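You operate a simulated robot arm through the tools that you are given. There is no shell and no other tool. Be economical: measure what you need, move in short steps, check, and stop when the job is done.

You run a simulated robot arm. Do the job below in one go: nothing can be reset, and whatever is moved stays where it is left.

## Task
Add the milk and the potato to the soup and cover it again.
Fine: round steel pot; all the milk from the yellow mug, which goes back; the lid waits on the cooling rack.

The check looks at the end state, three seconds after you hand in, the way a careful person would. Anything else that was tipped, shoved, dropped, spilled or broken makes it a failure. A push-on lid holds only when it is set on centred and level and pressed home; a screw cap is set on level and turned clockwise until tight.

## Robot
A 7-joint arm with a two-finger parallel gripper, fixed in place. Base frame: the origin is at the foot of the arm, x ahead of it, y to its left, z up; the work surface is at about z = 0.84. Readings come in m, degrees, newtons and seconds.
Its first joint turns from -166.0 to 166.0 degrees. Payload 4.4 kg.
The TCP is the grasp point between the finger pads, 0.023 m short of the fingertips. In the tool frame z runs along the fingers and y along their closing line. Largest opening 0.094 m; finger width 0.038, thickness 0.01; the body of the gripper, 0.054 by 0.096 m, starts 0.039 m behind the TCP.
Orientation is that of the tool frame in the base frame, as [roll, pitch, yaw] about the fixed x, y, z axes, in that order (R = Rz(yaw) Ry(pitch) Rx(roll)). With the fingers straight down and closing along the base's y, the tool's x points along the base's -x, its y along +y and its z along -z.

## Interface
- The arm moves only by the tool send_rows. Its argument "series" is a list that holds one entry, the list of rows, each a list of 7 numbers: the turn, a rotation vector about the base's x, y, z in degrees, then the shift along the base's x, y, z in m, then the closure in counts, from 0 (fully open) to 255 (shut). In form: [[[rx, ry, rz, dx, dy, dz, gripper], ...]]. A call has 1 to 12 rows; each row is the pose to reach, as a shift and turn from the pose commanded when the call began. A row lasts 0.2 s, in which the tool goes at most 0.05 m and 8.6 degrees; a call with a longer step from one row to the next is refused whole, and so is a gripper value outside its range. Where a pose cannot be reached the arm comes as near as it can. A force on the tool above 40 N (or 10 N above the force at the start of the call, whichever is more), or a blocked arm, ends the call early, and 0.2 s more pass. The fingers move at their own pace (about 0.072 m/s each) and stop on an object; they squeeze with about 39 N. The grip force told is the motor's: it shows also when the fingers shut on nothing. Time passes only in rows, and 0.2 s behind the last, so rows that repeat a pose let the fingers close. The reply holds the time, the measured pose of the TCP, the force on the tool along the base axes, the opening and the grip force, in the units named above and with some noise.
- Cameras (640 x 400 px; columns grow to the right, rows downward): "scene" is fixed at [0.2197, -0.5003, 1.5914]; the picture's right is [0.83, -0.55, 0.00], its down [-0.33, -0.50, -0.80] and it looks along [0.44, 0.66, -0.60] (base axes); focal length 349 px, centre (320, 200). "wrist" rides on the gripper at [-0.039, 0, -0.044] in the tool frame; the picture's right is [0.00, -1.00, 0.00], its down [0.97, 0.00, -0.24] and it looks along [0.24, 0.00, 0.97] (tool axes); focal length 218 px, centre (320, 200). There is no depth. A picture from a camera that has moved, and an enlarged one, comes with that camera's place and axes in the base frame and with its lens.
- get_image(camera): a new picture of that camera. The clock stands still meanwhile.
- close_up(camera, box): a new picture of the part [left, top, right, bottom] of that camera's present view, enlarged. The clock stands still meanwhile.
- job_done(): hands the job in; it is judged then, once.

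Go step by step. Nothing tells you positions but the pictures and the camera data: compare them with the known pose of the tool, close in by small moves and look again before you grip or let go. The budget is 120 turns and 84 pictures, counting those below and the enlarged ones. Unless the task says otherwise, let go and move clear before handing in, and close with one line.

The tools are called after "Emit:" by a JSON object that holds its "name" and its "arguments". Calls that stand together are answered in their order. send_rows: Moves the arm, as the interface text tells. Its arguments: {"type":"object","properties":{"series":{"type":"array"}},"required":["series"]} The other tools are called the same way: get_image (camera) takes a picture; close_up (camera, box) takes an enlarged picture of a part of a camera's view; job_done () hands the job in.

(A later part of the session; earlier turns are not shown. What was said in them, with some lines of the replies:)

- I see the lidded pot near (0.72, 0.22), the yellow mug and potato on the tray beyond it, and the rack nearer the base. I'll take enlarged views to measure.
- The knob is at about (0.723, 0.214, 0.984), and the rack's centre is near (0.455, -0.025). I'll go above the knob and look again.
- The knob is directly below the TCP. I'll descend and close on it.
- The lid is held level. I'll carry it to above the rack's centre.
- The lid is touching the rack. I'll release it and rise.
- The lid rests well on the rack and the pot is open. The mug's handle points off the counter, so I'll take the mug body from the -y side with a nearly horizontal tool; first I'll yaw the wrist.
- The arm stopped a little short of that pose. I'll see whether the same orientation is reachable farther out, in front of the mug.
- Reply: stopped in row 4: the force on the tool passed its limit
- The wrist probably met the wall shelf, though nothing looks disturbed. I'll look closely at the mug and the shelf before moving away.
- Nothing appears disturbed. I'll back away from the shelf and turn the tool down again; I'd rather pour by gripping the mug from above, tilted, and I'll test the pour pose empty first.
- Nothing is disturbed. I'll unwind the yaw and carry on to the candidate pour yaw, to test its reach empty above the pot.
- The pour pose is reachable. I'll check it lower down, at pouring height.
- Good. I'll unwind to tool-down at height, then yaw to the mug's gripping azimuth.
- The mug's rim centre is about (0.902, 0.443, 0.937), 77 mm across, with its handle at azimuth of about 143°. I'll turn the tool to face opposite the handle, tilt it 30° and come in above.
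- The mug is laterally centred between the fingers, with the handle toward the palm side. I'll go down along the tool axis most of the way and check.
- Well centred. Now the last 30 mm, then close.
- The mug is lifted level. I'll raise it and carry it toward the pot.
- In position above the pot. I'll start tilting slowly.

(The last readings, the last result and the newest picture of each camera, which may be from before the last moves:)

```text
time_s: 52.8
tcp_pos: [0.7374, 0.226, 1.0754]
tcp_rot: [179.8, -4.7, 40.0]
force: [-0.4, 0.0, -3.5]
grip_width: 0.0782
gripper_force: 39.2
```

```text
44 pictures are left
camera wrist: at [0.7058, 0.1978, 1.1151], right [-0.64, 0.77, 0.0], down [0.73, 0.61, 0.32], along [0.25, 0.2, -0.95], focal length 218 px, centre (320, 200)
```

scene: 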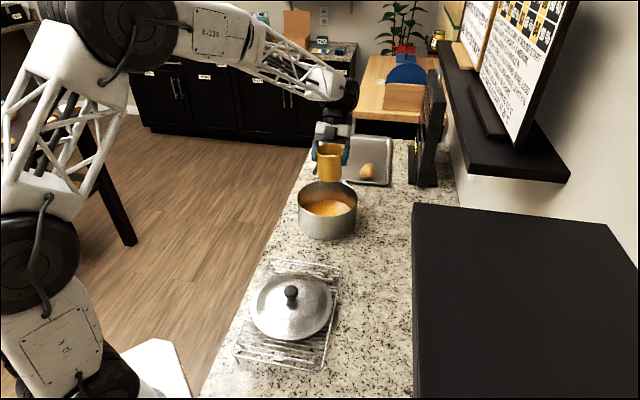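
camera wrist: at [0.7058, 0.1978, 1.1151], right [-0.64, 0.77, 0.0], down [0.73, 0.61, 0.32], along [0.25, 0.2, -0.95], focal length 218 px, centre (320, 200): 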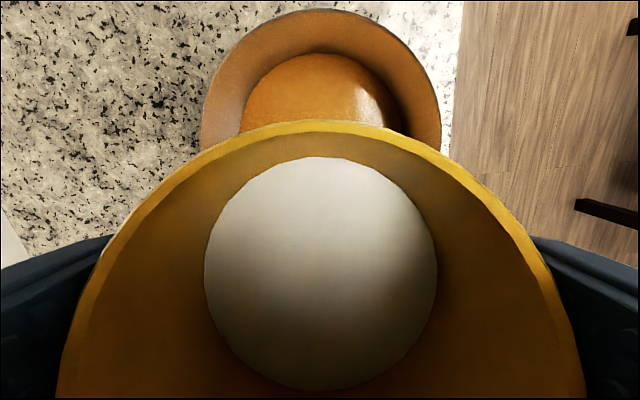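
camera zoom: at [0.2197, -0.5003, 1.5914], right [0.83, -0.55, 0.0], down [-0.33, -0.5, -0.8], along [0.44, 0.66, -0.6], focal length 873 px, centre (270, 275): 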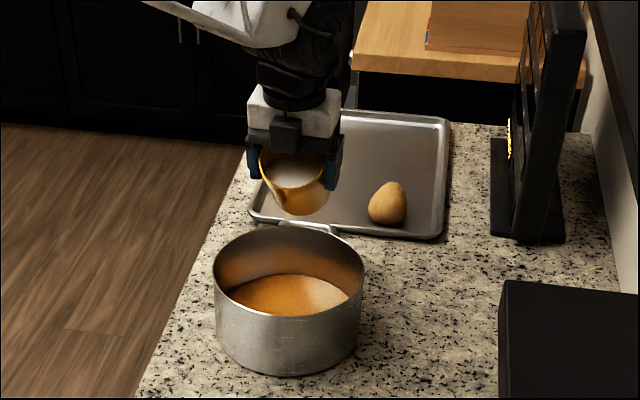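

Still no flow, and the lip is over the pot. I'll shift slightly outward for margin and keep tilting slowly.

Emit:
{"name": "send_rows", "arguments": {"series": [[[1.9, -2.3, 0, 0.006, 0.005, 0, 255], [3.9, -4.6, 0, 0.012, 0.01, 0, 255], [5.8, -6.9, 0, 0.012, 0.01, 0, 255], [7.7, -9.2, 0, 0.012, 0.01, 0, 255], [9.6, -11.5, 0, 0.012, 0.01, 0, 255], [11.6, -13.8, 0, 0.012, 0.01, 0, 255], [13.5, -16.1, 0, 0.012, 0.01, 0, 255], [13.5, -16.1, 0, 0.012, 0.01, 0, 255]]]}}

Emit:
{"name": "close_up", "arguments": {"camera": "scene", "box": [270, 90, 410, 250]}}

```text
time_s: 54.6
tcp_pos: [0.7499, 0.2364, 1.0755]
tcp_rot: [179.9, -25.8, 39.9]
force: [-0.5, -0.1, -3.5]
grip_width: 0.0782
gripper_force: 39.2
```

```text
2.50 times, centred on (340, 170) of scene
camera zoom: at [0.2197, -0.5003, 1.5914], right [0.83, -0.55, 0.0], down [-0.33, -0.5, -0.8], along [0.44, 0.66, -0.6], focal length 873 px, centre (270, 275)
```

zoom: 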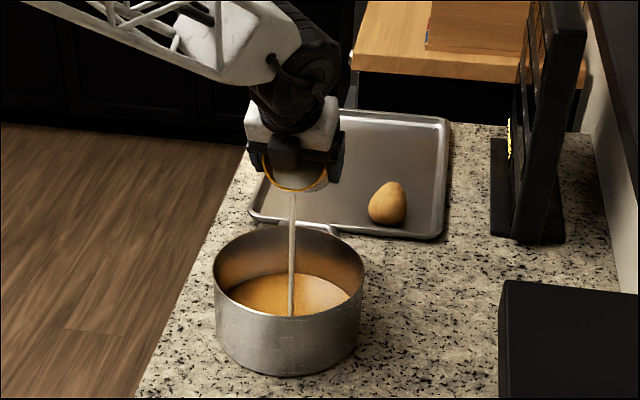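

Milk is flowing down into the middle of the pot. I'll keep tilting slowly.

Emit:
{"name": "send_rows", "arguments": {"series": [[[0, 0, 0, 0, 0, 0, 255], [1.3, -1.5, 0, 0, 0, 0, 255], [2.6, -3.1, 0, 0, 0, 0, 255], [3.9, -4.6, 0, 0, 0, 0, 255], [5.1, -6.1, 0, 0, 0, 0, 255], [6.4, -7.7, 0, 0, 0, 0, 255], [7.7, -9.2, 0, 0, 0, 0, 255], [9.0, -10.7, 0, 0, 0, 0, 255], [10.3, -12.3, 0, 0, 0, 0, 255], [11.6, -13.8, 0, 0, 0, 0, 255], [12.9, -15.3, 0, 0, 0, 0, 255], [12.9, -15.3, 0, 0, 0, 0, 255]]]}}

Emit:
{"name": "close_up", "arguments": {"camera": "scene", "box": [270, 90, 410, 250]}}

Emit:
{"name": "get_image", "arguments": {"camera": "wrist"}}

```text
time_s: 57.2
tcp_pos: [0.7496, 0.235, 1.0735]
tcp_rot: [180.0, -45.7, 40.0]
force: [-0.5, -1.0, -2.8]
grip_width: 0.0783
gripper_force: 39.0
```

```text
2.50 times, centred on (340, 170) of scene
camera zoom: at [0.2197, -0.5003, 1.5914], right [0.83, -0.55, 0.0], down [-0.33, -0.5, -0.8], along [0.44, 0.66, -0.6], focal length 873 px, centre (270, 275)
```

zoom: 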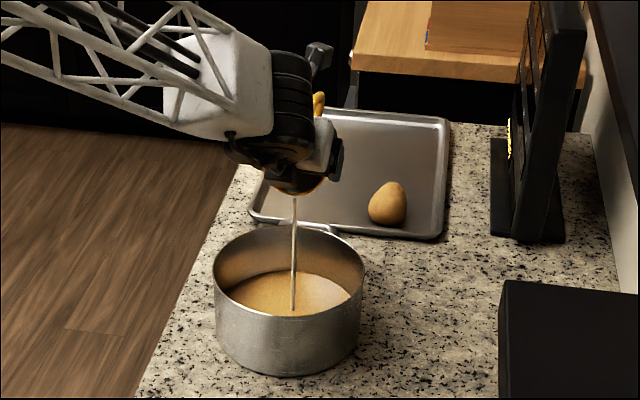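

```text
41 pictures are left
camera wrist: at [0.7054, 0.1975, 1.0775], right [-0.64, 0.77, 0.0], down [0.39, 0.32, 0.86], along [0.66, 0.55, -0.51], focal length 218 px, centre (320, 200)
```

wrist: 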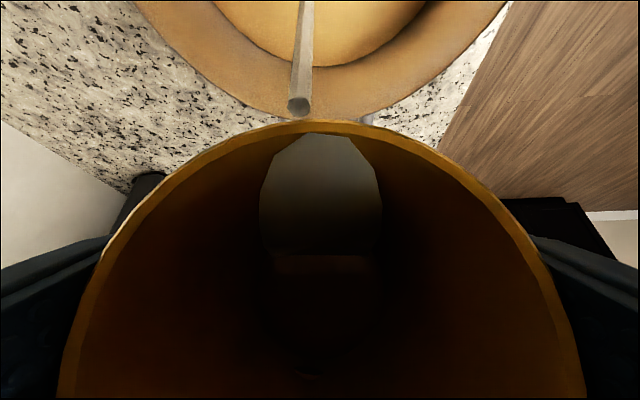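

Pouring is clean and most of the milk is out. I'll continue past horizontal.

Emit:
{"name": "send_rows", "arguments": {"series": [[[1.3, -1.5, 0, 0, 0, 0, 255], [2.6, -3.1, 0, 0, 0, 0, 255], [3.9, -4.6, 0, 0, 0, 0, 255], [5.1, -6.1, 0, 0, 0, 0, 255], [6.4, -7.7, 0, 0, 0, 0, 255], [7.7, -9.2, 0, 0, 0, 0, 255], [9.0, -10.7, 0, 0, 0, 0, 255], [10.3, -12.3, 0, 0, 0, 0, 255], [11.6, -13.8, 0, 0, 0, 0, 255], [12.9, -15.3, 0, 0, 0, 0, 255], [14.1, -16.9, 0, 0, 0, 0, 255], [14.1, -16.9, 0, 0, 0, 0, 255]]]}}

Emit:
{"name": "send_rows", "arguments": {"series": [[[1.9, -2.3, 0, 0, 0, 0, 255], [3.9, -4.6, 0, 0, 0, 0, 255], [5.8, -6.9, 0, 0, 0, 0, 255], [7.7, -9.2, 0, 0, 0, 0, 255], [9.6, -11.5, 0, 0, 0, 0, 255], [11.6, -13.8, 0, 0, 0, 0, 255], [13.5, -16.1, 0, 0, 0, 0, 255], [15.4, -18.4, 0, 0, 0, 0, 255], [15.4, -18.4, 0, 0, 0, 0, 255], [15.4, -18.4, 0, 0, 0, 0, 255]]]}}

Emit:
{"name": "close_up", "arguments": {"camera": "scene", "box": [270, 90, 410, 250]}}

Emit:
{"name": "get_image", "arguments": {"camera": "wrist"}}

```text
time_s: 59.8
tcp_pos: [0.7497, 0.2348, 1.0759]
tcp_rot: [-179.9, -67.8, 39.7]
force: [0.4, 0.9, -2.3]
grip_width: 0.0781
gripper_force: 38.9
```

```text
time_s: 62.0
tcp_pos: [0.7494, 0.2358, 1.0758]
tcp_rot: [-1.4, -88.2, -138.8]
force: [0.7, 0.1, -3.3]
grip_width: 0.078
gripper_force: 39.3
```

```text
2.50 times, centred on (340, 170) of scene
camera zoom: at [0.2197, -0.5003, 1.5914], right [0.83, -0.55, 0.0], down [-0.33, -0.5, -0.8], along [0.44, 0.66, -0.6], focal length 873 px, centre (270, 275)
```

zoom: 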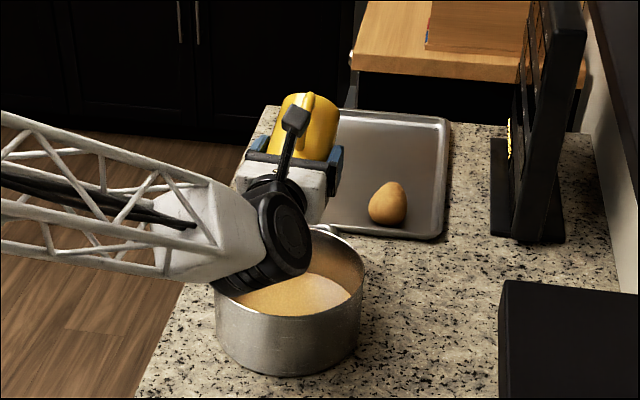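

```text
39 pictures are left
camera wrist: at [0.7177, 0.2075, 1.0345], right [-0.64, 0.77, 0.0], down [-0.21, -0.17, 0.96], along [0.74, 0.62, 0.27], focal length 218 px, centre (320, 200)
```

wrist: 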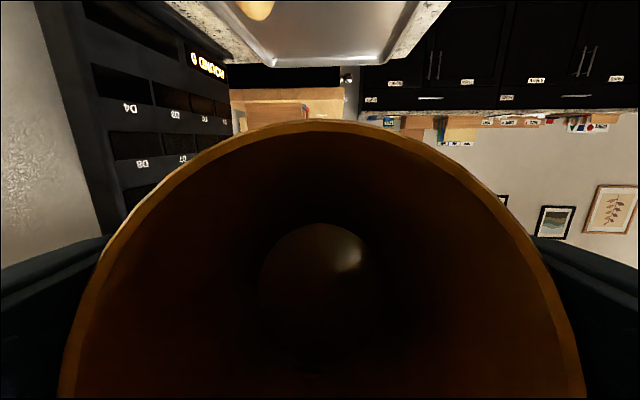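

The mug is empty and the stream has stopped. I'll linger a moment, then turn it upright again while rising.

Emit:
{"name": "send_rows", "arguments": {"series": [[[0, 0, 0, 0, 0, 0, 255], [0, 0, 0, 0, 0, 0, 255], [0, 0, 0, 0, 0, 0, 255], [-4.8, 5.7, 0, 0, 0, 0.005, 255], [-9.6, 11.5, 0, 0, 0, 0.01, 255], [-14.5, 17.2, 0, 0, 0, 0.02, 255], [-19.3, 23, 0, 0, 0, 0.03, 255], [-24.1, 28.7, 0, 0, 0, 0.045, 255], [-28.9, 34.5, 0, 0, 0, 0.06, 255], [-33.7, 40.2, 0, 0, 0, 0.07, 255], [-38.6, 46, 0, 0, 0, 0.08, 255], [-43.4, 51.7, 0, 0, 0, 0.08, 255]]]}}

Emit:
{"name": "send_rows", "arguments": {"series": [[[-4.4, 5.2, 0, 0, 0, 0.01, 255], [-8.8, 10.5, 0, 0, 0, 0.02, 255], [-13.2, 15.7, 0, 0, 0, 0.02, 255], [-17.6, 20.9, 0, 0, 0, 0.02, 255], [-22, 26.2, 0, 0, 0, 0.02, 255], [-26.4, 31.4, 0, 0, 0, 0.02, 255], [-30.8, 36.6, 0, 0, 0, 0.02, 255], [-35.1, 41.8, 0, 0, 0, 0.02, 255], [-35.1, 41.8, 0, 0, 0, 0.02, 255]]]}}

Emit:
{"name": "get_image", "arguments": {"camera": "wrist"}}

Emit:
{"name": "close_up", "arguments": {"camera": "scene", "box": [270, 90, 410, 250]}}

```text
time_s: 64.6
tcp_pos: [0.7496, 0.2343, 1.1557]
tcp_rot: [179.9, -24.2, 39.9]
force: [-0.2, 0.3, -1.9]
grip_width: 0.0777
gripper_force: 38.6
```

```text
time_s: 66.6
tcp_pos: [0.7498, 0.2346, 1.1755]
tcp_rot: [179.9, 30.4, 40.0]
force: [-0.3, -1.0, -1.7]
grip_width: 0.078
gripper_force: 38.5
```

```text
38 pictures are left
camera wrist: at [0.7416, 0.2279, 1.2324], right [-0.64, 0.77, 0.0], down [0.73, 0.62, -0.28], along [-0.22, -0.18, -0.96], focal length 218 px, centre (320, 200)
```

wrist: 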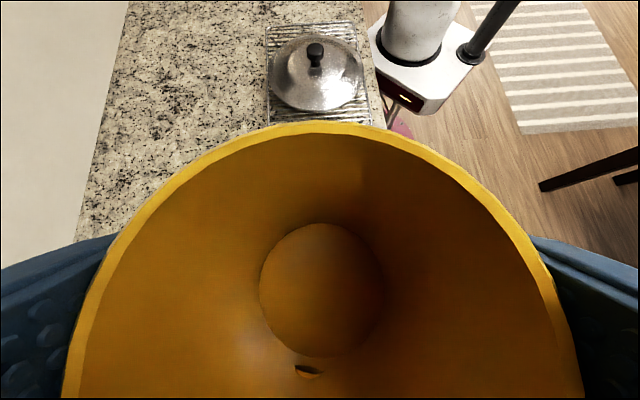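

```text
2.50 times, centred on (340, 170) of scene
camera zoom: at [0.2197, -0.5003, 1.5914], right [0.83, -0.55, 0.0], down [-0.33, -0.5, -0.8], along [0.44, 0.66, -0.6], focal length 873 px, centre (270, 275)
```

zoom: 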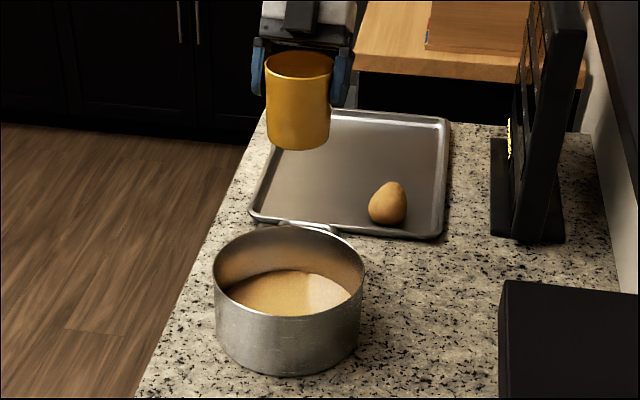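

The mug is empty and upright. I'll carry it back to its spot on the tray.

Emit:
{"name": "send_rows", "arguments": {"series": [[[0, 0, 8.5, 0.005, 0.008, 0, 255], [0, 0, 17, 0.01, 0.018, 0, 255], [0, 0, 25.5, 0.02, 0.03, 0, 255], [0, 0, 34, 0.03, 0.045, 0, 255], [0, 0, 42.5, 0.04, 0.06, 0, 255], [0, 0, 51, 0.05, 0.08, 0, 255], [0, 0, 59.5, 0.06, 0.1, 0, 255], [0, 0, 68, 0.07, 0.12, 0, 255], [0, 0, 76.5, 0.08, 0.135, 0, 255], [0, 0, 85, 0.09, 0.15, 0, 255], [0, 0, 93.5, 0.1, 0.165, 0, 255], [0, 0, 102, 0.11, 0.18, 0, 255]]]}}

Emit:
{"name": "send_rows", "arguments": {"series": [[[0, 0, 0.9, 0.013, 0.01, -0.01, 255], [0, 0, 0.9, 0.026, 0.02, -0.03, 255], [0, 0, 0.9, 0.039, 0.03, -0.06, 255], [0, 0, 0.9, 0.039, 0.03, -0.1, 255], [0, 0, 0.9, 0.039, 0.03, -0.14, 255], [0, 0, 0.9, 0.039, 0.03, -0.18, 255], [0, 0, 0.9, 0.039, 0.03, -0.21, 255], [0, 0, 0.9, 0.039, 0.03, -0.23, 255], [0, 0, 0.9, 0.039, 0.03, -0.23, 255]]]}}

Emit:
{"name": "close_up", "arguments": {"camera": "scene", "box": [280, 100, 400, 200]}}

```text
time_s: 69.2
tcp_pos: [0.8586, 0.4154, 1.1766]
tcp_rot: [179.9, 30.4, 142.1]
force: [0.2, -0.2, -3.1]
grip_width: 0.0781
gripper_force: 38.9
```

```text
time_s: 71.2
tcp_pos: [0.8987, 0.4462, 0.9446]
tcp_rot: [179.8, 30.5, 142.9]
force: [0.0, -0.5, -3.1]
grip_width: 0.0782
gripper_force: 38.9
```

```text
4.00 times, centred on (340, 150) of scene
camera zoom: at [0.2197, -0.5003, 1.5914], right [0.83, -0.55, 0.0], down [-0.33, -0.5, -0.8], along [0.44, 0.66, -0.6], focal length 1397 px, centre (240, 400)
```

zoom: 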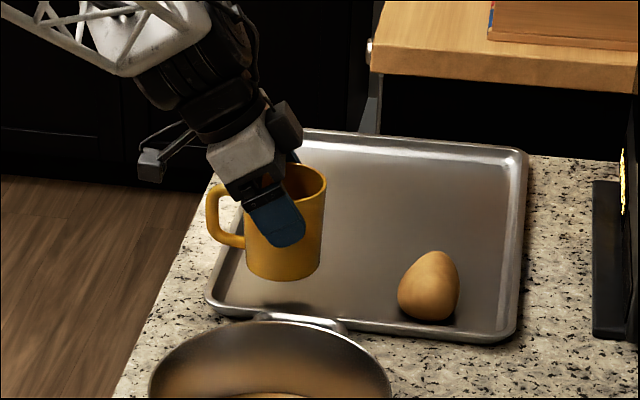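

This matches the lifted pose. I'll lower the last 29 mm.

Emit:
{"name": "send_rows", "arguments": {"series": [[[0, 0, 0, 0, 0, -0.012, 255], [0, 0, 0, 0, 0, -0.02, 255], [0, 0, 0, 0, 0, -0.025, 255], [0, 0, 0, 0, 0, -0.028, 255], [0, 0, 0, 0, 0, -0.03, 255]]]}}

Emit:
{"name": "close_up", "arguments": {"camera": "scene", "box": [280, 100, 400, 200]}}

```text
time_s: 72.4
tcp_pos: [0.8993, 0.4461, 0.9156]
tcp_rot: [179.8, 30.4, 142.8]
force: [-1.0, 0.1, -0.2]
grip_width: 0.0779
gripper_force: 39.3
```

```text
4.00 times, centred on (340, 150) of scene
camera zoom: at [0.2197, -0.5003, 1.5914], right [0.83, -0.55, 0.0], down [-0.33, -0.5, -0.8], along [0.44, 0.66, -0.6], focal length 1397 px, centre (240, 400)
```

zoom: 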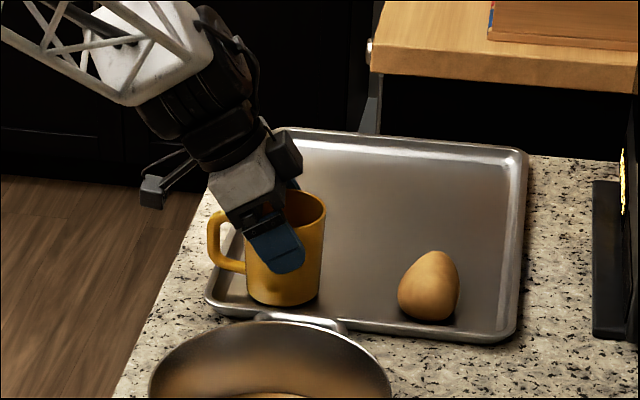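

It's seated. I'll open and back out along the tool axis.

Emit:
{"name": "send_rows", "arguments": {"series": [[[0, 0, 0, 0, 0, 0, 150], [0, 0, 0, 0, 0, 0, 0], [0, 0, 0, 0, 0, 0, 0], [0, 0, 0, -0.006, 0.0045, 0.013, 0], [0, 0, 0, -0.014, 0.0105, 0.03, 0], [0, 0, 0, -0.026, 0.0195, 0.056, 0], [0, 0, 0, -0.04, 0.03, 0.087, 0], [0, 0, 0, -0.056, 0.042, 0.121, 0], [0, 0, 0, -0.056, 0.042, 0.16, 0], [0, 0, 0, -0.056, 0.042, 0.2, 0]]]}}

Emit:
{"name": "get_image", "arguments": {"camera": "wrist"}}

Emit:
{"name": "close_up", "arguments": {"camera": "scene", "box": [280, 100, 400, 200]}}

```text
time_s: 74.6
tcp_pos: [0.8433, 0.4881, 1.1144]
tcp_rot: [179.8, 30.3, 142.9]
force: [1.1, -0.4, -0.3]
grip_width: 0.0938
gripper_force: 0.1
```

```text
34 pictures are left
camera wrist: at [0.8533, 0.4806, 1.1721], right [-0.6, -0.8, 0.0], down [-0.77, 0.58, -0.28], along [0.23, -0.17, -0.96], focal length 218 px, centre (320, 200)
```

wrist: 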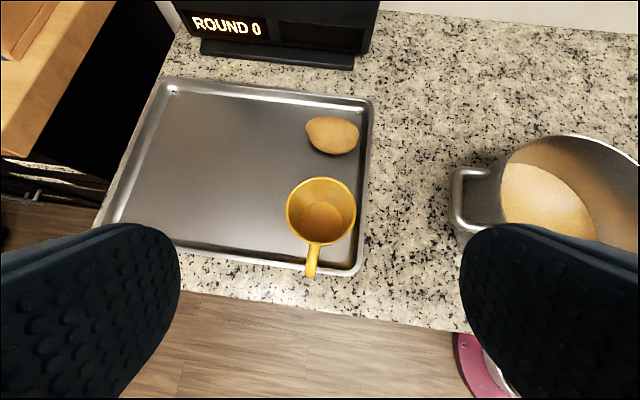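

```text
4.00 times, centred on (340, 150) of scene
camera zoom: at [0.2197, -0.5003, 1.5914], right [0.83, -0.55, 0.0], down [-0.33, -0.5, -0.8], along [0.44, 0.66, -0.6], focal length 1397 px, centre (240, 400)
```

zoom: 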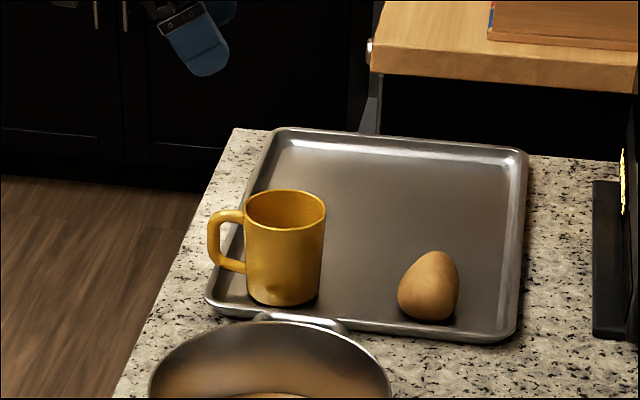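

The mug is back where it was. The potato is at about (0.998, 0.343); I'll check which way it lies.

Emit:
{"name": "close_up", "arguments": {"camera": "wrist", "box": [280, 90, 400, 180]}}

Emit:
{"name": "send_rows", "arguments": {"series": [[[0, 0, 8, -0.005, -0.01, 0.01, 0], [0, 0, 16, -0.01, -0.03, 0.02, 0], [0, 0, 24, -0.01, -0.05, 0.03, 0], [0, 0, 32, -0.005, -0.08, 0.04, 0], [0, 0, 40, 0, -0.11, 0.04, 0], [0, 0, 48, 0.005, -0.14, 0.04, 0], [0, 0, 56, 0.01, -0.17, 0.04, 0], [0, 0, 64, 0.02, -0.2, 0.04, 0], [0, 0, 72, 0.03, -0.22, 0.04, 0], [0, 0, 80, 0.045, -0.235, 0.04, 0], [0, 0, 88, 0.06, -0.235, 0.03, 0], [0, 0, 90, 0.075, -0.235, 0.02, 0]]]}}

Emit:
{"name": "get_image", "arguments": {"camera": "wrist"}}

```text
4.44 times, centred on (340, 135) of wrist
camera zoom: at [0.8533, 0.4806, 1.1721], right [-0.6, -0.8, 0.0], down [-0.77, 0.58, -0.28], along [0.23, -0.17, -0.96], focal length 970 px, centre (231, 489)
```

zoom: 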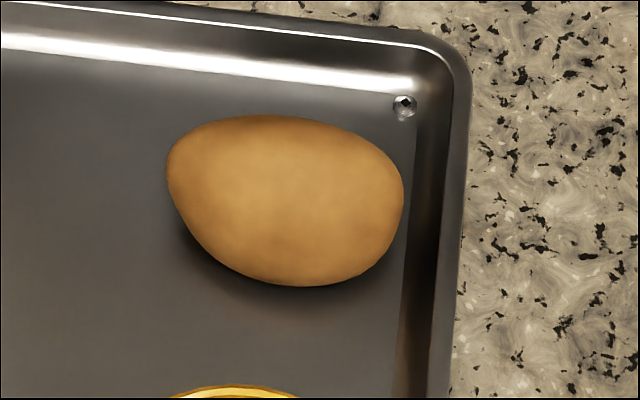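

```text
time_s: 77.2
tcp_pos: [0.918, 0.2521, 1.1354]
tcp_rot: [179.8, 30.4, -127.1]
force: [0.3, -0.4, 0.5]
grip_width: 0.094
gripper_force: 0.1
```

```text
31 pictures are left
camera wrist: at [0.9254, 0.2607, 1.1927], right [0.8, -0.6, 0.0], down [-0.58, -0.77, -0.28], along [0.17, 0.23, -0.96], focal length 218 px, centre (320, 200)
```

wrist: 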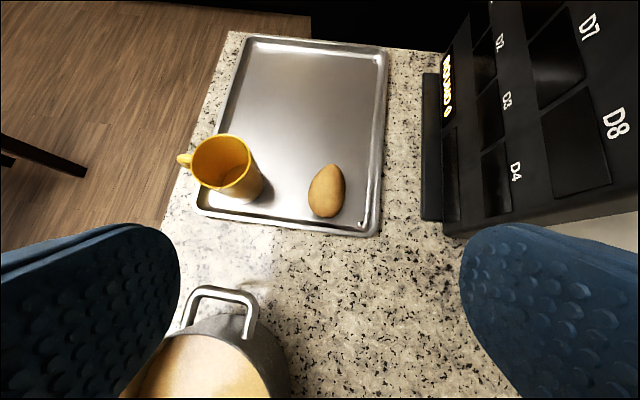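

Emit:
{"name": "send_rows", "arguments": {"series": [[[2, -1.5, 0, 0.008, 0.007, -0.03, 0], [4, -3, 0, 0.016, 0.014, -0.065, 0], [6, -4.5, 0, 0.024, 0.021, -0.1, 0], [8, -6, 0, 0.032, 0.028, -0.13, 0], [8, -6, 0, 0.037, 0.032, -0.155, 0], [8, -6, 0, 0.037, 0.032, -0.155, 0]]]}}

Emit:
{"name": "get_image", "arguments": {"camera": "wrist"}}

Emit:
{"name": "close_up", "arguments": {"camera": "scene", "box": [300, 80, 460, 210]}}

```text
time_s: 78.6
tcp_pos: [0.9555, 0.2853, 0.9811]
tcp_rot: [179.8, 40.4, -127.2]
force: [0.6, 0.0, 0.0]
grip_width: 0.094
gripper_force: 0.1
```

```text
30 pictures are left
camera wrist: at [0.9558, 0.2853, 1.0389], right [0.8, -0.6, 0.0], down [-0.54, -0.71, -0.45], along [0.27, 0.36, -0.9], focal length 218 px, centre (320, 200)
```

wrist: 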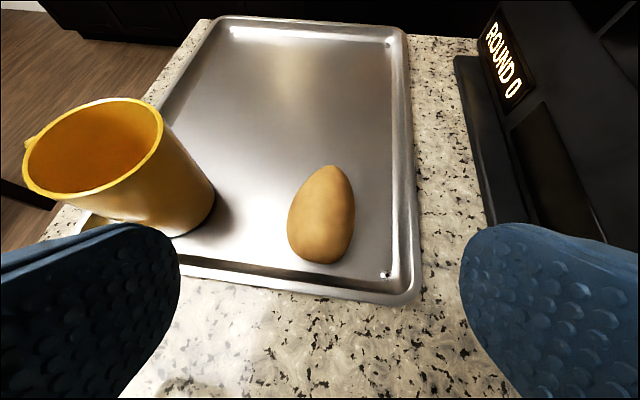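

```text
3.08 times, centred on (380, 145) of scene
camera zoom: at [0.2197, -0.5003, 1.5914], right [0.83, -0.55, 0.0], down [-0.33, -0.5, -0.8], along [0.44, 0.66, -0.6], focal length 1074 px, centre (135, 369)
```

zoom: 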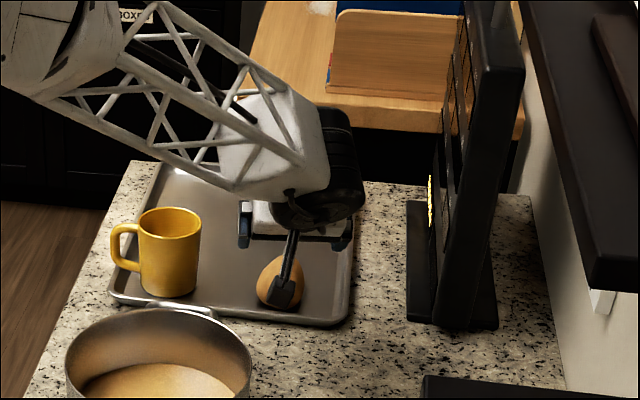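

Potato is centred between the fingers. I'll go in along the tool axis.

Emit:
{"name": "send_rows", "arguments": {"series": [[[0, 0, 0, 0.004, 0.005, -0.02, 0], [0, 0, 0, 0.014, 0.018, -0.045, 0], [0, 0, 0, 0.024, 0.032, -0.068, 0], [0, 0, 0, 0.032, 0.0425, -0.084, 0], [0, 0, 0, 0.038, 0.0505, -0.096, 0], [0, 0, 0, 0.038, 0.0505, -0.096, 0]]]}}

Emit:
{"name": "get_image", "arguments": {"camera": "wrist"}}

Emit:
{"name": "close_up", "arguments": {"camera": "scene", "box": [300, 110, 440, 220]}}

```text
time_s: 80.0
tcp_pos: [0.9925, 0.3361, 0.8848]
tcp_rot: [179.9, 40.4, -127.3]
force: [0.5, -0.3, -0.3]
grip_width: 0.0939
gripper_force: 0.1
```

```text
28 pictures are left
camera wrist: at [0.9943, 0.3359, 0.9427], right [0.8, -0.6, 0.0], down [-0.54, -0.71, -0.45], along [0.27, 0.36, -0.9], focal length 218 px, centre (320, 200)
```

wrist: 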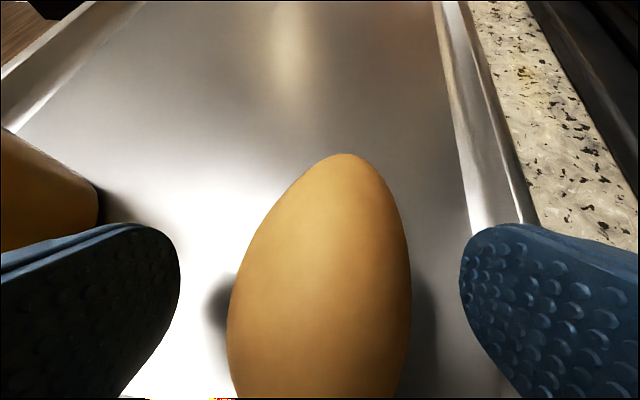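

```text
3.64 times, centred on (370, 165) of scene
camera zoom: at [0.2197, -0.5003, 1.5914], right [0.83, -0.55, 0.0], down [-0.33, -0.5, -0.8], along [0.44, 0.66, -0.6], focal length 1270 px, centre (138, 327)
```

zoom: 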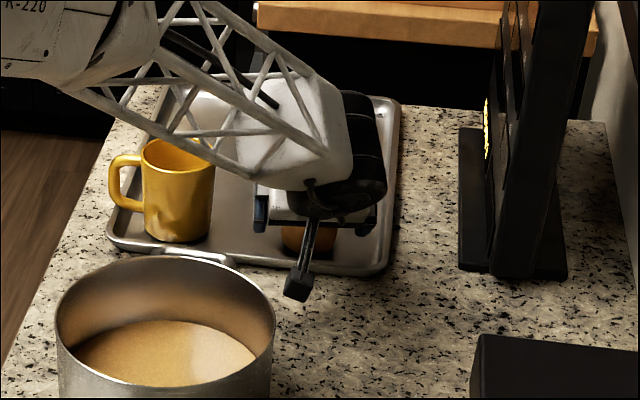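

Emit:
{"name": "send_rows", "arguments": {"series": [[[0, 0, 0, 0, 0, 0, 100], [0, 0, 0, 0, 0, 0, 255], [0, 0, 0, 0, 0, 0, 255], [0, 0, 0, 0, 0, 0, 255], [0, 0, 0, 0, 0, 0, 255]]]}}

Emit:
{"name": "send_rows", "arguments": {"series": [[[0, 0, 0, 0, 0, 0.01, 255], [0, 0, 0, 0, 0, 0.03, 255], [0, 0, 0, 0, 0, 0.06, 255], [0, 0, 0, -0.005, -0.005, 0.09, 255], [0, 0, 0, -0.015, -0.01, 0.12, 255], [0, 0, 0, -0.03, -0.02, 0.15, 255], [0, 0, 0, -0.03, -0.02, 0.18, 255]]]}}

Emit:
{"name": "get_image", "arguments": {"camera": "wrist"}}

Emit:
{"name": "get_image", "arguments": {"camera": "scene"}}

```text
time_s: 81.2
tcp_pos: [0.9932, 0.3355, 0.8843]
tcp_rot: [179.8, 40.4, -127.2]
force: [0.5, -0.8, -0.1]
grip_width: 0.0567
gripper_force: 38.4
```

```text
time_s: 82.8
tcp_pos: [0.9632, 0.3163, 1.0634]
tcp_rot: [179.6, 40.3, -127.2]
force: [-0.1, 0.0, -2.3]
grip_width: 0.0571
gripper_force: 39.2
```

```text
26 pictures are left
camera wrist: at [0.965, 0.3161, 1.1219], right [0.8, -0.6, 0.0], down [-0.54, -0.71, -0.44], along [0.27, 0.36, -0.9], focal length 218 px, centre (320, 200)
```

wrist: 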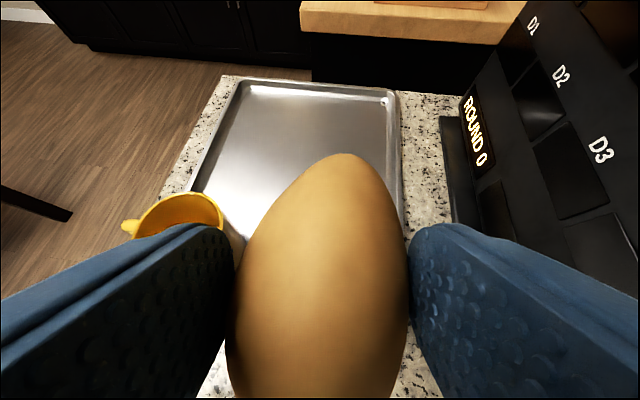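

```text
25 pictures are left
```

scene: 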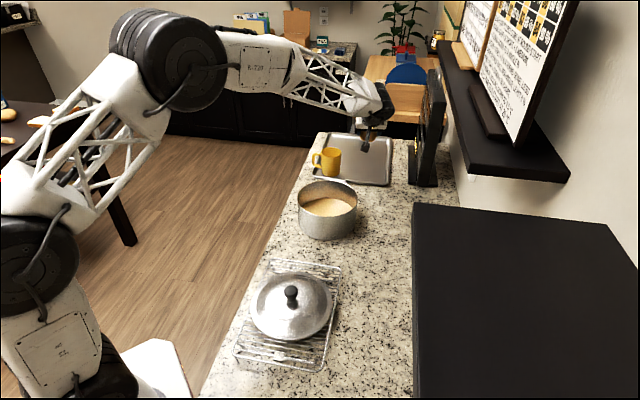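

The potato is held. I'll bring it over the pot while turning the tool vertical.

Emit:
{"name": "send_rows", "arguments": {"series": [[[-3, 2.2, 0, -0.01, -0.004, 0.03, 255], [-6, 4.5, 0, -0.03, -0.013, 0.06, 255], [-9, 6.7, 0, -0.055, -0.024, 0.08, 255], [-12, 9, 0, -0.08, -0.035, 0.08, 255], [-15, 11.3, 0, -0.105, -0.046, 0.08, 255], [-18, 13.5, 0, -0.13, -0.056, 0.08, 255], [-21, 15.7, 0, -0.155, -0.067, 0.08, 255], [-24, 18, 0, -0.18, -0.078, 0.08, 255], [-27, 20.3, 0, -0.2, -0.087, 0.08, 255], [-30, 22.5, 0, -0.22, -0.095, 0.08, 255], [-32.3, 24.2, 0, -0.24, -0.104, 0.08, 255], [-32.3, 24.2, 0, -0.24, -0.104, 0.07, 255]]]}}

Emit:
{"name": "get_image", "arguments": {"camera": "wrist"}}

Emit:
{"name": "close_up", "arguments": {"camera": "scene", "box": [270, 90, 410, 250]}}

```text
time_s: 85.4
tcp_pos: [0.7219, 0.2119, 1.1343]
tcp_rot: [-180.0, -0.1, -127.1]
force: [0.2, 0.1, -1.5]
grip_width: 0.0571
gripper_force: 39.2
```

```text
24 pictures are left
camera wrist: at [0.7468, 0.2422, 1.1782], right [0.8, -0.6, 0.0], down [-0.59, -0.77, 0.24], along [-0.15, -0.19, -0.97], focal length 218 px, centre (320, 200)
```

wrist: 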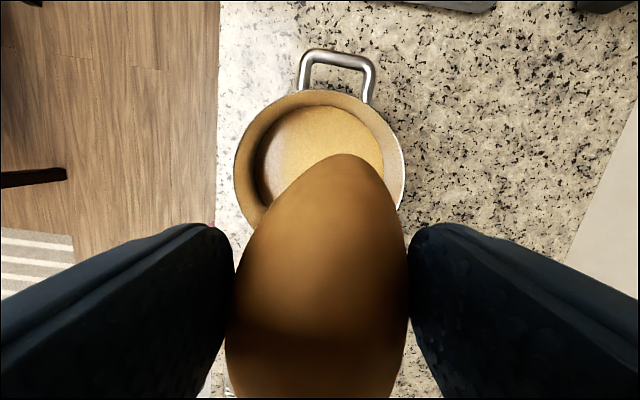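

```text
2.50 times, centred on (340, 170) of scene
camera zoom: at [0.2197, -0.5003, 1.5914], right [0.83, -0.55, 0.0], down [-0.33, -0.5, -0.8], along [0.44, 0.66, -0.6], focal length 873 px, centre (270, 275)
```

zoom: 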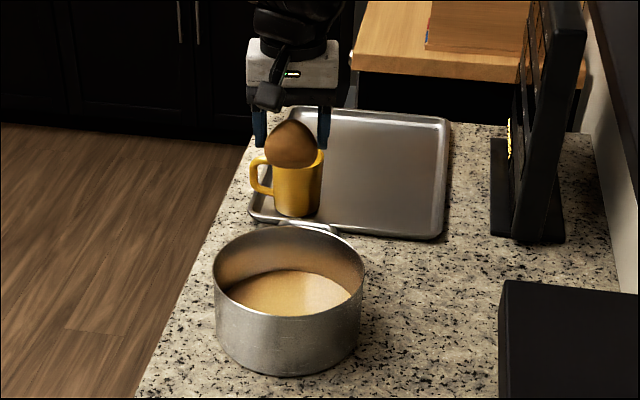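

Centred over the pot. I'll lower it just into the soup surface.

Emit:
{"name": "send_rows", "arguments": {"series": [[[0, 0, 0, 0, 0, -0.04, 255], [0, 0, 0, 0, 0, -0.08, 255], [0, 0, 0, 0, 0, -0.12, 255], [0, 0, 0, 0, 0, -0.155, 255], [0, 0, 0, 0, 0, -0.18, 255], [0, 0, 0, 0, 0, -0.195, 255], [0, 0, 0, 0, 0, -0.205, 255], [0, 0, 0, 0, 0, -0.213, 255], [0, 0, 0, 0, 0, -0.22, 255]]]}}

Emit:
{"name": "close_up", "arguments": {"camera": "scene", "box": [280, 130, 380, 250]}}

Emit:
{"name": "get_image", "arguments": {"camera": "wrist"}}

```text
time_s: 87.4
tcp_pos: [0.7231, 0.2107, 0.9144]
tcp_rot: [179.9, 0.0, -127.2]
force: [0.2, -0.3, -1.2]
grip_width: 0.0569
gripper_force: 39.0
```

```text
3.33 times, centred on (330, 190) of scene
camera zoom: at [0.2197, -0.5003, 1.5914], right [0.83, -0.55, 0.0], down [-0.33, -0.5, -0.8], along [0.44, 0.66, -0.6], focal length 1164 px, centre (287, 233)
```

zoom: 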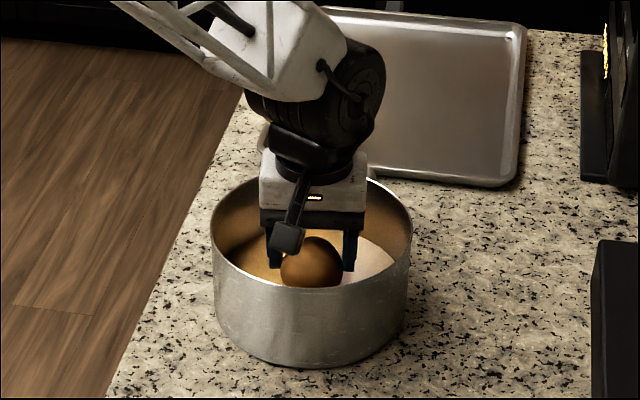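

```text
21 pictures are left
camera wrist: at [0.747, 0.2419, 0.9577], right [0.8, -0.6, 0.0], down [-0.59, -0.77, 0.24], along [-0.14, -0.19, -0.97], focal length 218 px, centre (320, 200)
```

wrist: 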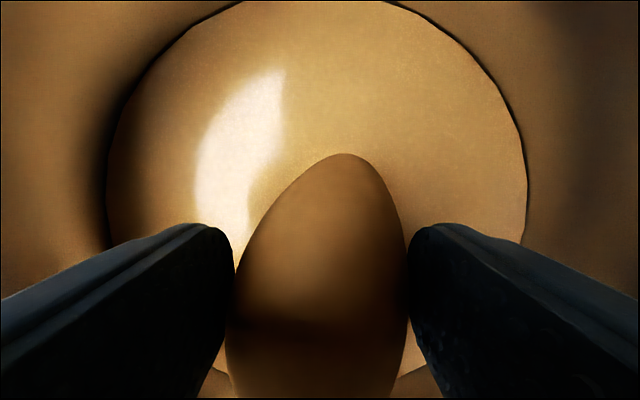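

A touch lower, then release and rise.

Emit:
{"name": "send_rows", "arguments": {"series": [[[0, 0, 0, 0, 0, -0.006, 255], [0, 0, 0, 0, 0, -0.01, 255], [0, 0, 0, 0, 0, -0.01, 130], [0, 0, 0, 0, 0, -0.01, 80], [0, 0, 0, 0, 0, -0.01, 40], [0, 0, 0, 0, 0, -0.01, 40], [0, 0, 0, 0, 0, 0.02, 40], [0, 0, 0, 0, 0, 0.06, 40], [0, 0, 0, 0, 0, 0.1, 40], [0, 0, 0, 0, 0, 0.15, 40], [0, 0, 0, 0, 0, 0.2, 0], [0, 0, 0, 0, 0, 0.22, 0]]]}}

Emit:
{"name": "get_image", "arguments": {"camera": "wrist"}}

Emit:
{"name": "get_image", "arguments": {"camera": "scene"}}

```text
time_s: 90.0
tcp_pos: [0.7229, 0.2117, 1.1343]
tcp_rot: [-179.9, 0.0, -127.1]
force: [-0.6, 0.7, -1.1]
grip_width: 0.094
gripper_force: 0.0
```

```text
20 pictures are left
camera wrist: at [0.7468, 0.2413, 1.1777], right [0.8, -0.6, 0.0], down [-0.59, -0.77, 0.24], along [-0.15, -0.19, -0.97], focal length 218 px, centre (320, 200)
```

wrist: 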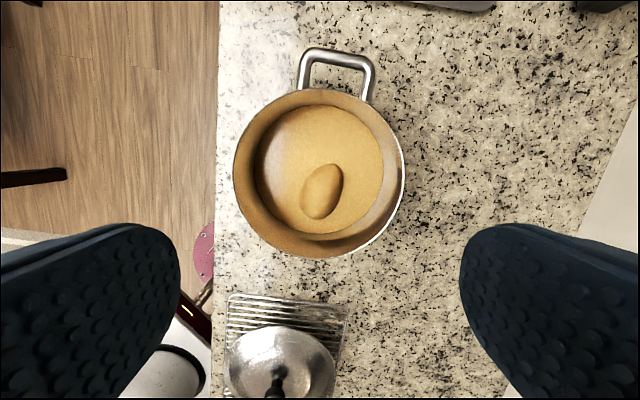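

```text
19 pictures are left
```

scene: 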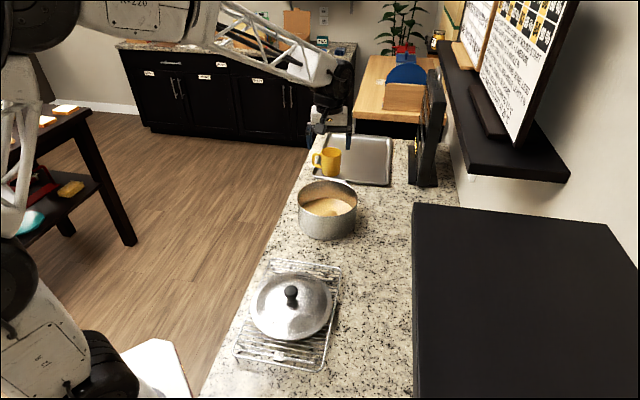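

The potato is in the soup and the pot hasn't moved. Now I'll go back for the lid.

Emit:
{"name": "send_rows", "arguments": {"series": [[[0, 0, -5, -0.025, -0.022, 0, 0], [0, 0, -10, -0.05, -0.044, 0, 0], [0, 0, -15, -0.075, -0.066, 0, 0], [0, 0, -20, -0.1, -0.088, 0, 0], [0, 0, -25, -0.125, -0.11, 0, 0], [0, 0, -30, -0.15, -0.132, 0, 0], [0, 0, -35, -0.175, -0.154, 0, 0], [0, 0, -40, -0.2, -0.176, 0, 0], [0, 0, -45, -0.225, -0.198, 0, 0], [0, 0, -50, -0.25, -0.22, 0, 0], [0, 0, -53, -0.268, -0.236, 0, 0], [0, 0, -53, -0.268, -0.236, -0.04, 0]]]}}

Emit:
{"name": "send_rows", "arguments": {"series": [[[0, 0, 0, 0, 0, -0.03, 0], [0, 0, 0, 0, 0, -0.06, 0], [0, 0, 0, 0, 0, -0.08, 0], [0, 0, 0, 0, 0, -0.08, 0]]]}}

Emit:
{"name": "get_image", "arguments": {"camera": "wrist"}}

```text
time_s: 92.6
tcp_pos: [0.4538, -0.0262, 1.0932]
tcp_rot: [-180.0, 0.0, 179.8]
force: [0.5, 0.3, -0.1]
grip_width: 0.0939
gripper_force: 0.0
```

```text
time_s: 93.6
tcp_pos: [0.4544, -0.026, 1.0139]
tcp_rot: [-180.0, 0.0, 179.9]
force: [0.5, 0.0, 0.4]
grip_width: 0.0936
gripper_force: 0.0
```

```text
18 pictures are left
camera wrist: at [0.495, -0.0262, 1.0573], right [0.0, -1.0, 0.0], down [-0.97, 0.0, 0.24], along [-0.24, 0.0, -0.97], focal length 218 px, centre (320, 200)
```

wrist: 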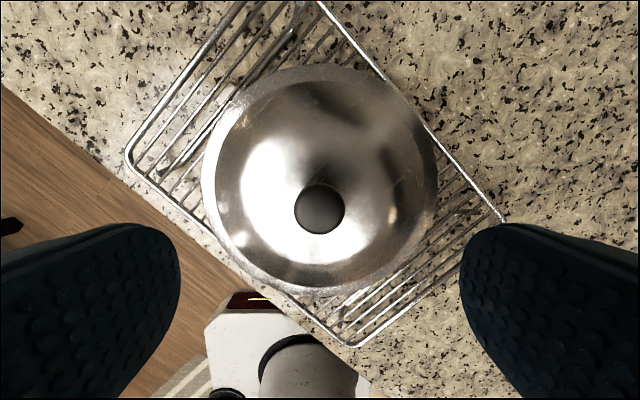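

The knob is centred. I'll descend, grip it and lift.

Emit:
{"name": "send_rows", "arguments": {"series": [[[0, 0, 0, 0.002, 0, -0.03, 0], [0, 0, 0, 0.002, 0, -0.06, 0], [0, 0, 0, 0.002, 0, -0.078, 0], [0, 0, 0, 0.002, 0, -0.087, 0], [0, 0, 0, 0.002, 0, -0.087, 0], [0, 0, 0, 0.002, 0, -0.087, 255], [0, 0, 0, 0.002, 0, -0.087, 255], [0, 0, 0, 0.002, 0, -0.087, 255], [0, 0, 0, 0.002, 0, -0.087, 255], [0, 0, 0, 0.002, 0, -0.087, 255]]]}}

Emit:
{"name": "send_rows", "arguments": {"series": [[[0, 0, 0, 0, 0, 0.01, 255], [0, 0, 0, 0, 0, 0.03, 255], [0, 0, 0, 0, 0, 0.06, 255], [0, 0, 0, 0, 0, 0.1, 255], [0, 0, 0, 0, 0, 0.14, 255], [0, 0, 0, 0, 0, 0.165, 255], [0, 0, 0, 0, 0, 0.165, 255]]]}}

Emit:
{"name": "get_image", "arguments": {"camera": "scene"}}

Emit:
{"name": "get_image", "arguments": {"camera": "wrist"}}

```text
time_s: 95.8
tcp_pos: [0.4578, -0.0255, 0.9267]
tcp_rot: [-180.0, 0.0, 179.9]
force: [0.0, 0.8, 0.7]
grip_width: 0.0323
gripper_force: 38.7
```

```text
time_s: 97.4
tcp_pos: [0.4578, -0.0249, 1.0936]
tcp_rot: [-180.0, 0.1, 179.9]
force: [-0.4, 1.2, -2.1]
grip_width: 0.0321
gripper_force: 38.7
```

```text
17 pictures are left
```

scene: 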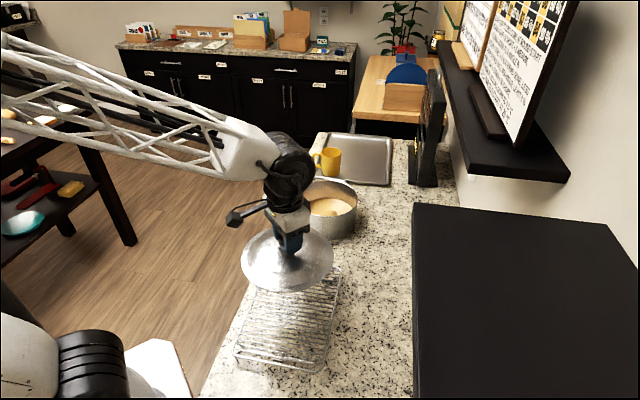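

```text
16 pictures are left
camera wrist: at [0.4965, -0.0251, 1.1357], right [0.0, -1.0, 0.0], down [-0.97, 0.0, 0.24], along [-0.24, 0.0, -0.97], focal length 218 px, centre (320, 200)
```

wrist: 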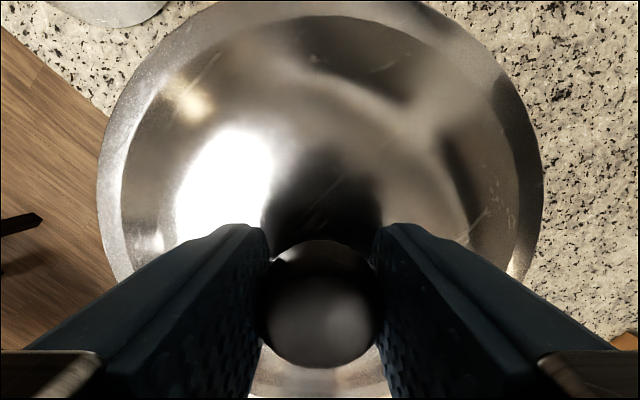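

The lid is held level. I'll carry it back over the pot.

Emit:
{"name": "send_rows", "arguments": {"series": [[[0, 0, 0, 0.02, 0.018, 0, 255], [0, 0, 0, 0.05, 0.045, 0, 255], [0, 0, 0, 0.08, 0.072, 0, 255], [0, 0, 0, 0.11, 0.098, 0, 255], [0, 0, 0, 0.14, 0.125, 0, 255], [0, 0, 0, 0.17, 0.152, 0, 255], [0, 0, 0, 0.2, 0.178, 0, 255], [0, 0, 0, 0.23, 0.205, 0, 255], [0, 0, 0, 0.25, 0.222, 0, 255], [0, 0, 0, 0.266, 0.237, 0, 255], [0, 0, 0, 0.266, 0.237, -0.03, 255], [0, 0, 0, 0.266, 0.237, -0.06, 255]]]}}

Emit:
{"name": "close_up", "arguments": {"camera": "scene", "box": [280, 130, 380, 250]}}

```text
time_s: 100.0
tcp_pos: [0.7221, 0.2127, 1.0332]
tcp_rot: [179.9, 0.1, 179.9]
force: [0.0, 0.5, -1.0]
grip_width: 0.0324
gripper_force: 38.6
```

```text
3.33 times, centred on (330, 190) of scene
camera zoom: at [0.2197, -0.5003, 1.5914], right [0.83, -0.55, 0.0], down [-0.33, -0.5, -0.8], along [0.44, 0.66, -0.6], focal length 1164 px, centre (287, 233)
```

zoom: 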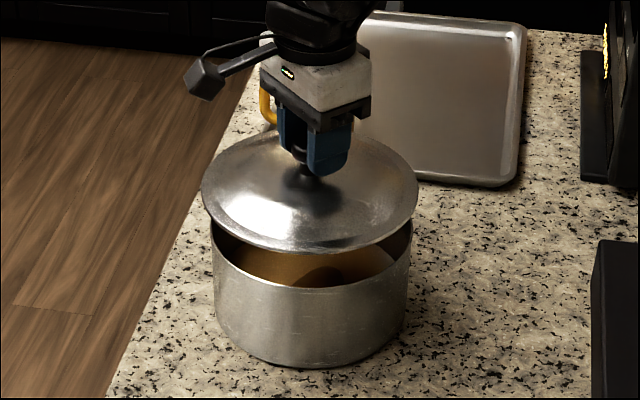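

Emit:
{"name": "send_rows", "arguments": {"series": [[[0, 0, 0, 0, 0, -0.015, 255], [0, 0, 0, 0, 0, -0.027, 255], [0, 0, 0, 0, 0, -0.033, 255], [0, 0, 0, 0, 0, -0.037, 255]]]}}

Emit:
{"name": "close_up", "arguments": {"camera": "scene", "box": [280, 120, 400, 250]}}

```text
time_s: 101.0
tcp_pos: [0.7229, 0.2127, 0.9946]
tcp_rot: [-179.9, 0.0, 180.0]
force: [0.2, -0.1, -2.0]
grip_width: 0.0325
gripper_force: 38.6
```

```text
3.08 times, centred on (340, 185) of scene
camera zoom: at [0.2197, -0.5003, 1.5914], right [0.83, -0.55, 0.0], down [-0.33, -0.5, -0.8], along [0.44, 0.66, -0.6], focal length 1074 px, centre (258, 246)
```

zoom: 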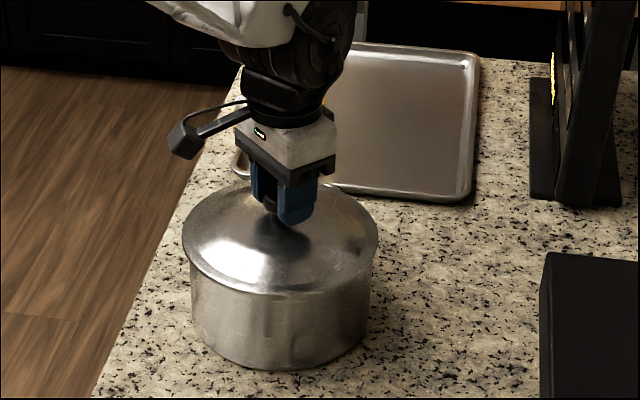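

Within about 1.5 mm of the original place. I'll nudge it and set it down, checking the force.

Emit:
{"name": "send_rows", "arguments": {"series": [[[0, 0, 0, 0.0012, -0.0008, 0, 255], [0, 0, 0, 0.0012, -0.0008, -0.002, 255], [0, 0, 0, 0.0012, -0.0008, -0.004, 255], [0, 0, 0, 0.0012, -0.0008, -0.006, 255], [0, 0, 0, 0.0012, -0.0008, -0.006, 255]]]}}

Emit:
{"name": "close_up", "arguments": {"camera": "scene", "box": [280, 120, 400, 250]}}

```text
time_s: 102.2
tcp_pos: [0.7239, 0.2124, 0.9904]
tcp_rot: [-180.0, 0.0, 179.9]
force: [-2.6, -1.1, 12.0]
grip_width: 0.0325
gripper_force: 38.6
```

```text
3.08 times, centred on (340, 185) of scene
camera zoom: at [0.2197, -0.5003, 1.5914], right [0.83, -0.55, 0.0], down [-0.33, -0.5, -0.8], along [0.44, 0.66, -0.6], focal length 1074 px, centre (258, 246)
```

zoom: 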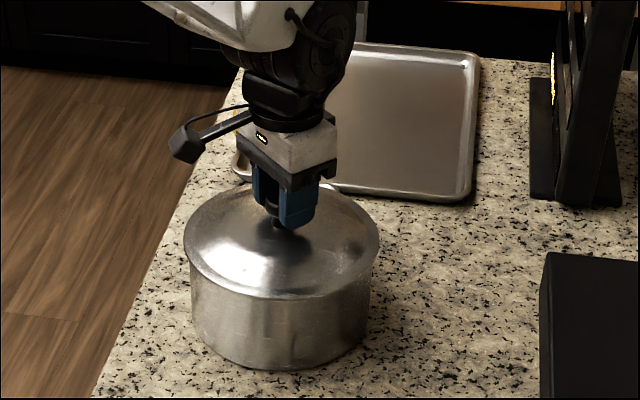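

The lid sits at the original height and place with 12 N down. I'll press slightly, relax, release and rise.

Emit:
{"name": "send_rows", "arguments": {"series": [[[0, 0, 0, 0, 0, -0.0015, 255], [0, 0, 0, 0, 0, -0.0015, 255], [0, 0, 0, 0, 0, 0.001, 255], [0, 0, 0, 0, 0, 0.001, 150], [0, 0, 0, 0, 0, 0.001, 0], [0, 0, 0, 0, 0, 0.001, 0], [0, 0, 0, 0, 0, 0.001, 0], [0, 0, 0, 0, 0, 0.03, 0], [0, 0, 0, 0, 0, 0.07, 0], [0, 0, 0, 0, 0, 0.11, 0], [0, 0, 0, 0, 0, 0.16, 0], [0, 0, 0, 0, 0, 0.21, 0]]]}}

Emit:
{"name": "get_image", "arguments": {"camera": "wrist"}}

Emit:
{"name": "get_image", "arguments": {"camera": "scene"}}

Emit:
{"name": "close_up", "arguments": {"camera": "scene", "box": [280, 120, 440, 250]}}

```text
time_s: 104.8
tcp_pos: [0.722, 0.2111, 1.1996]
tcp_rot: [-179.9, -0.1, 179.9]
force: [0.6, 0.0, -0.3]
grip_width: 0.0941
gripper_force: 0.0
```

```text
12 pictures are left
camera wrist: at [0.7637, 0.2109, 1.2427], right [0.0, -1.0, 0.0], down [-0.97, 0.0, 0.24], along [-0.24, 0.0, -0.97], focal length 218 px, centre (320, 200)
```

wrist: 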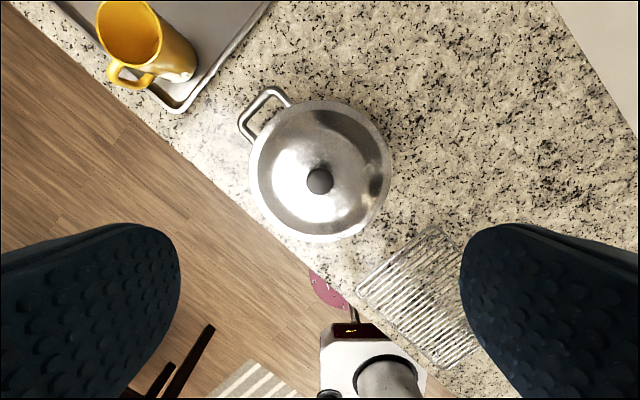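

```text
11 pictures are left
```

scene: 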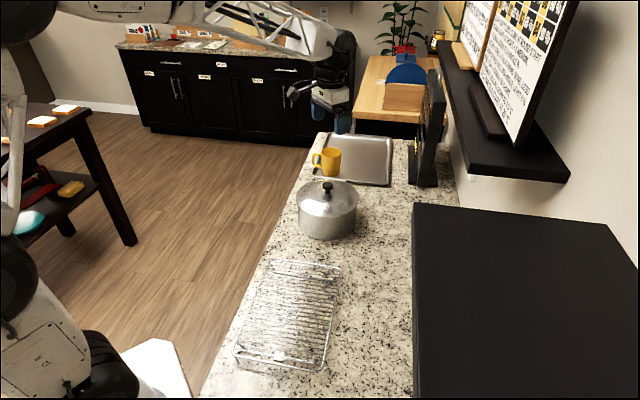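

```text
3.08 times, centred on (360, 185) of scene
camera zoom: at [0.2197, -0.5003, 1.5914], right [0.83, -0.55, 0.0], down [-0.33, -0.5, -0.8], along [0.44, 0.66, -0.6], focal length 1074 px, centre (197, 246)
```

zoom: 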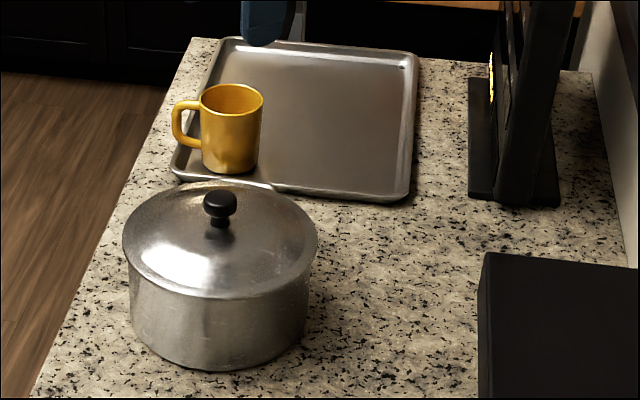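

All matches the initial layout; I'll quickly check the white patch at the mug's base.

Emit:
{"name": "close_up", "arguments": {"camera": "wrist", "box": [80, 0, 240, 120]}}

```text
3.33 times, centred on (160, 60) of wrist
camera zoom: at [0.7637, 0.2109, 1.2427], right [0.0, -1.0, 0.0], down [-0.97, 0.0, 0.24], along [-0.24, 0.0, -0.97], focal length 728 px, centre (853, 667)
```

zoom: 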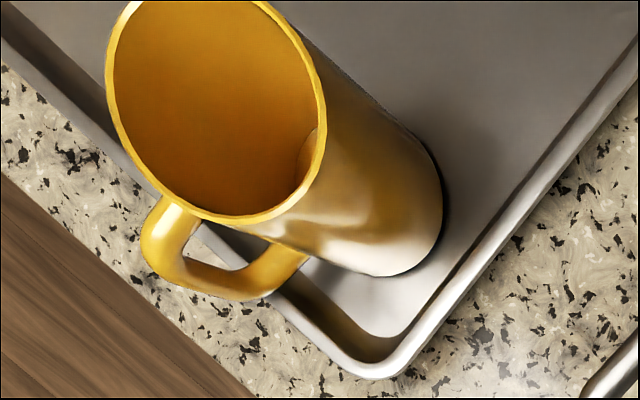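

The white patch is only glare, and everything is in place, so I'm handing in.

Emit:
{"name": "job_done", "arguments": {}}

```text
The job is handed in.
```

The milk and the potato are in the soup, the empty yellow mug is back on the tray, and the lid is back on the pot. Early on, the arm's wrist touched something, probably the wall shelf; nothing looked moved in the pictures.
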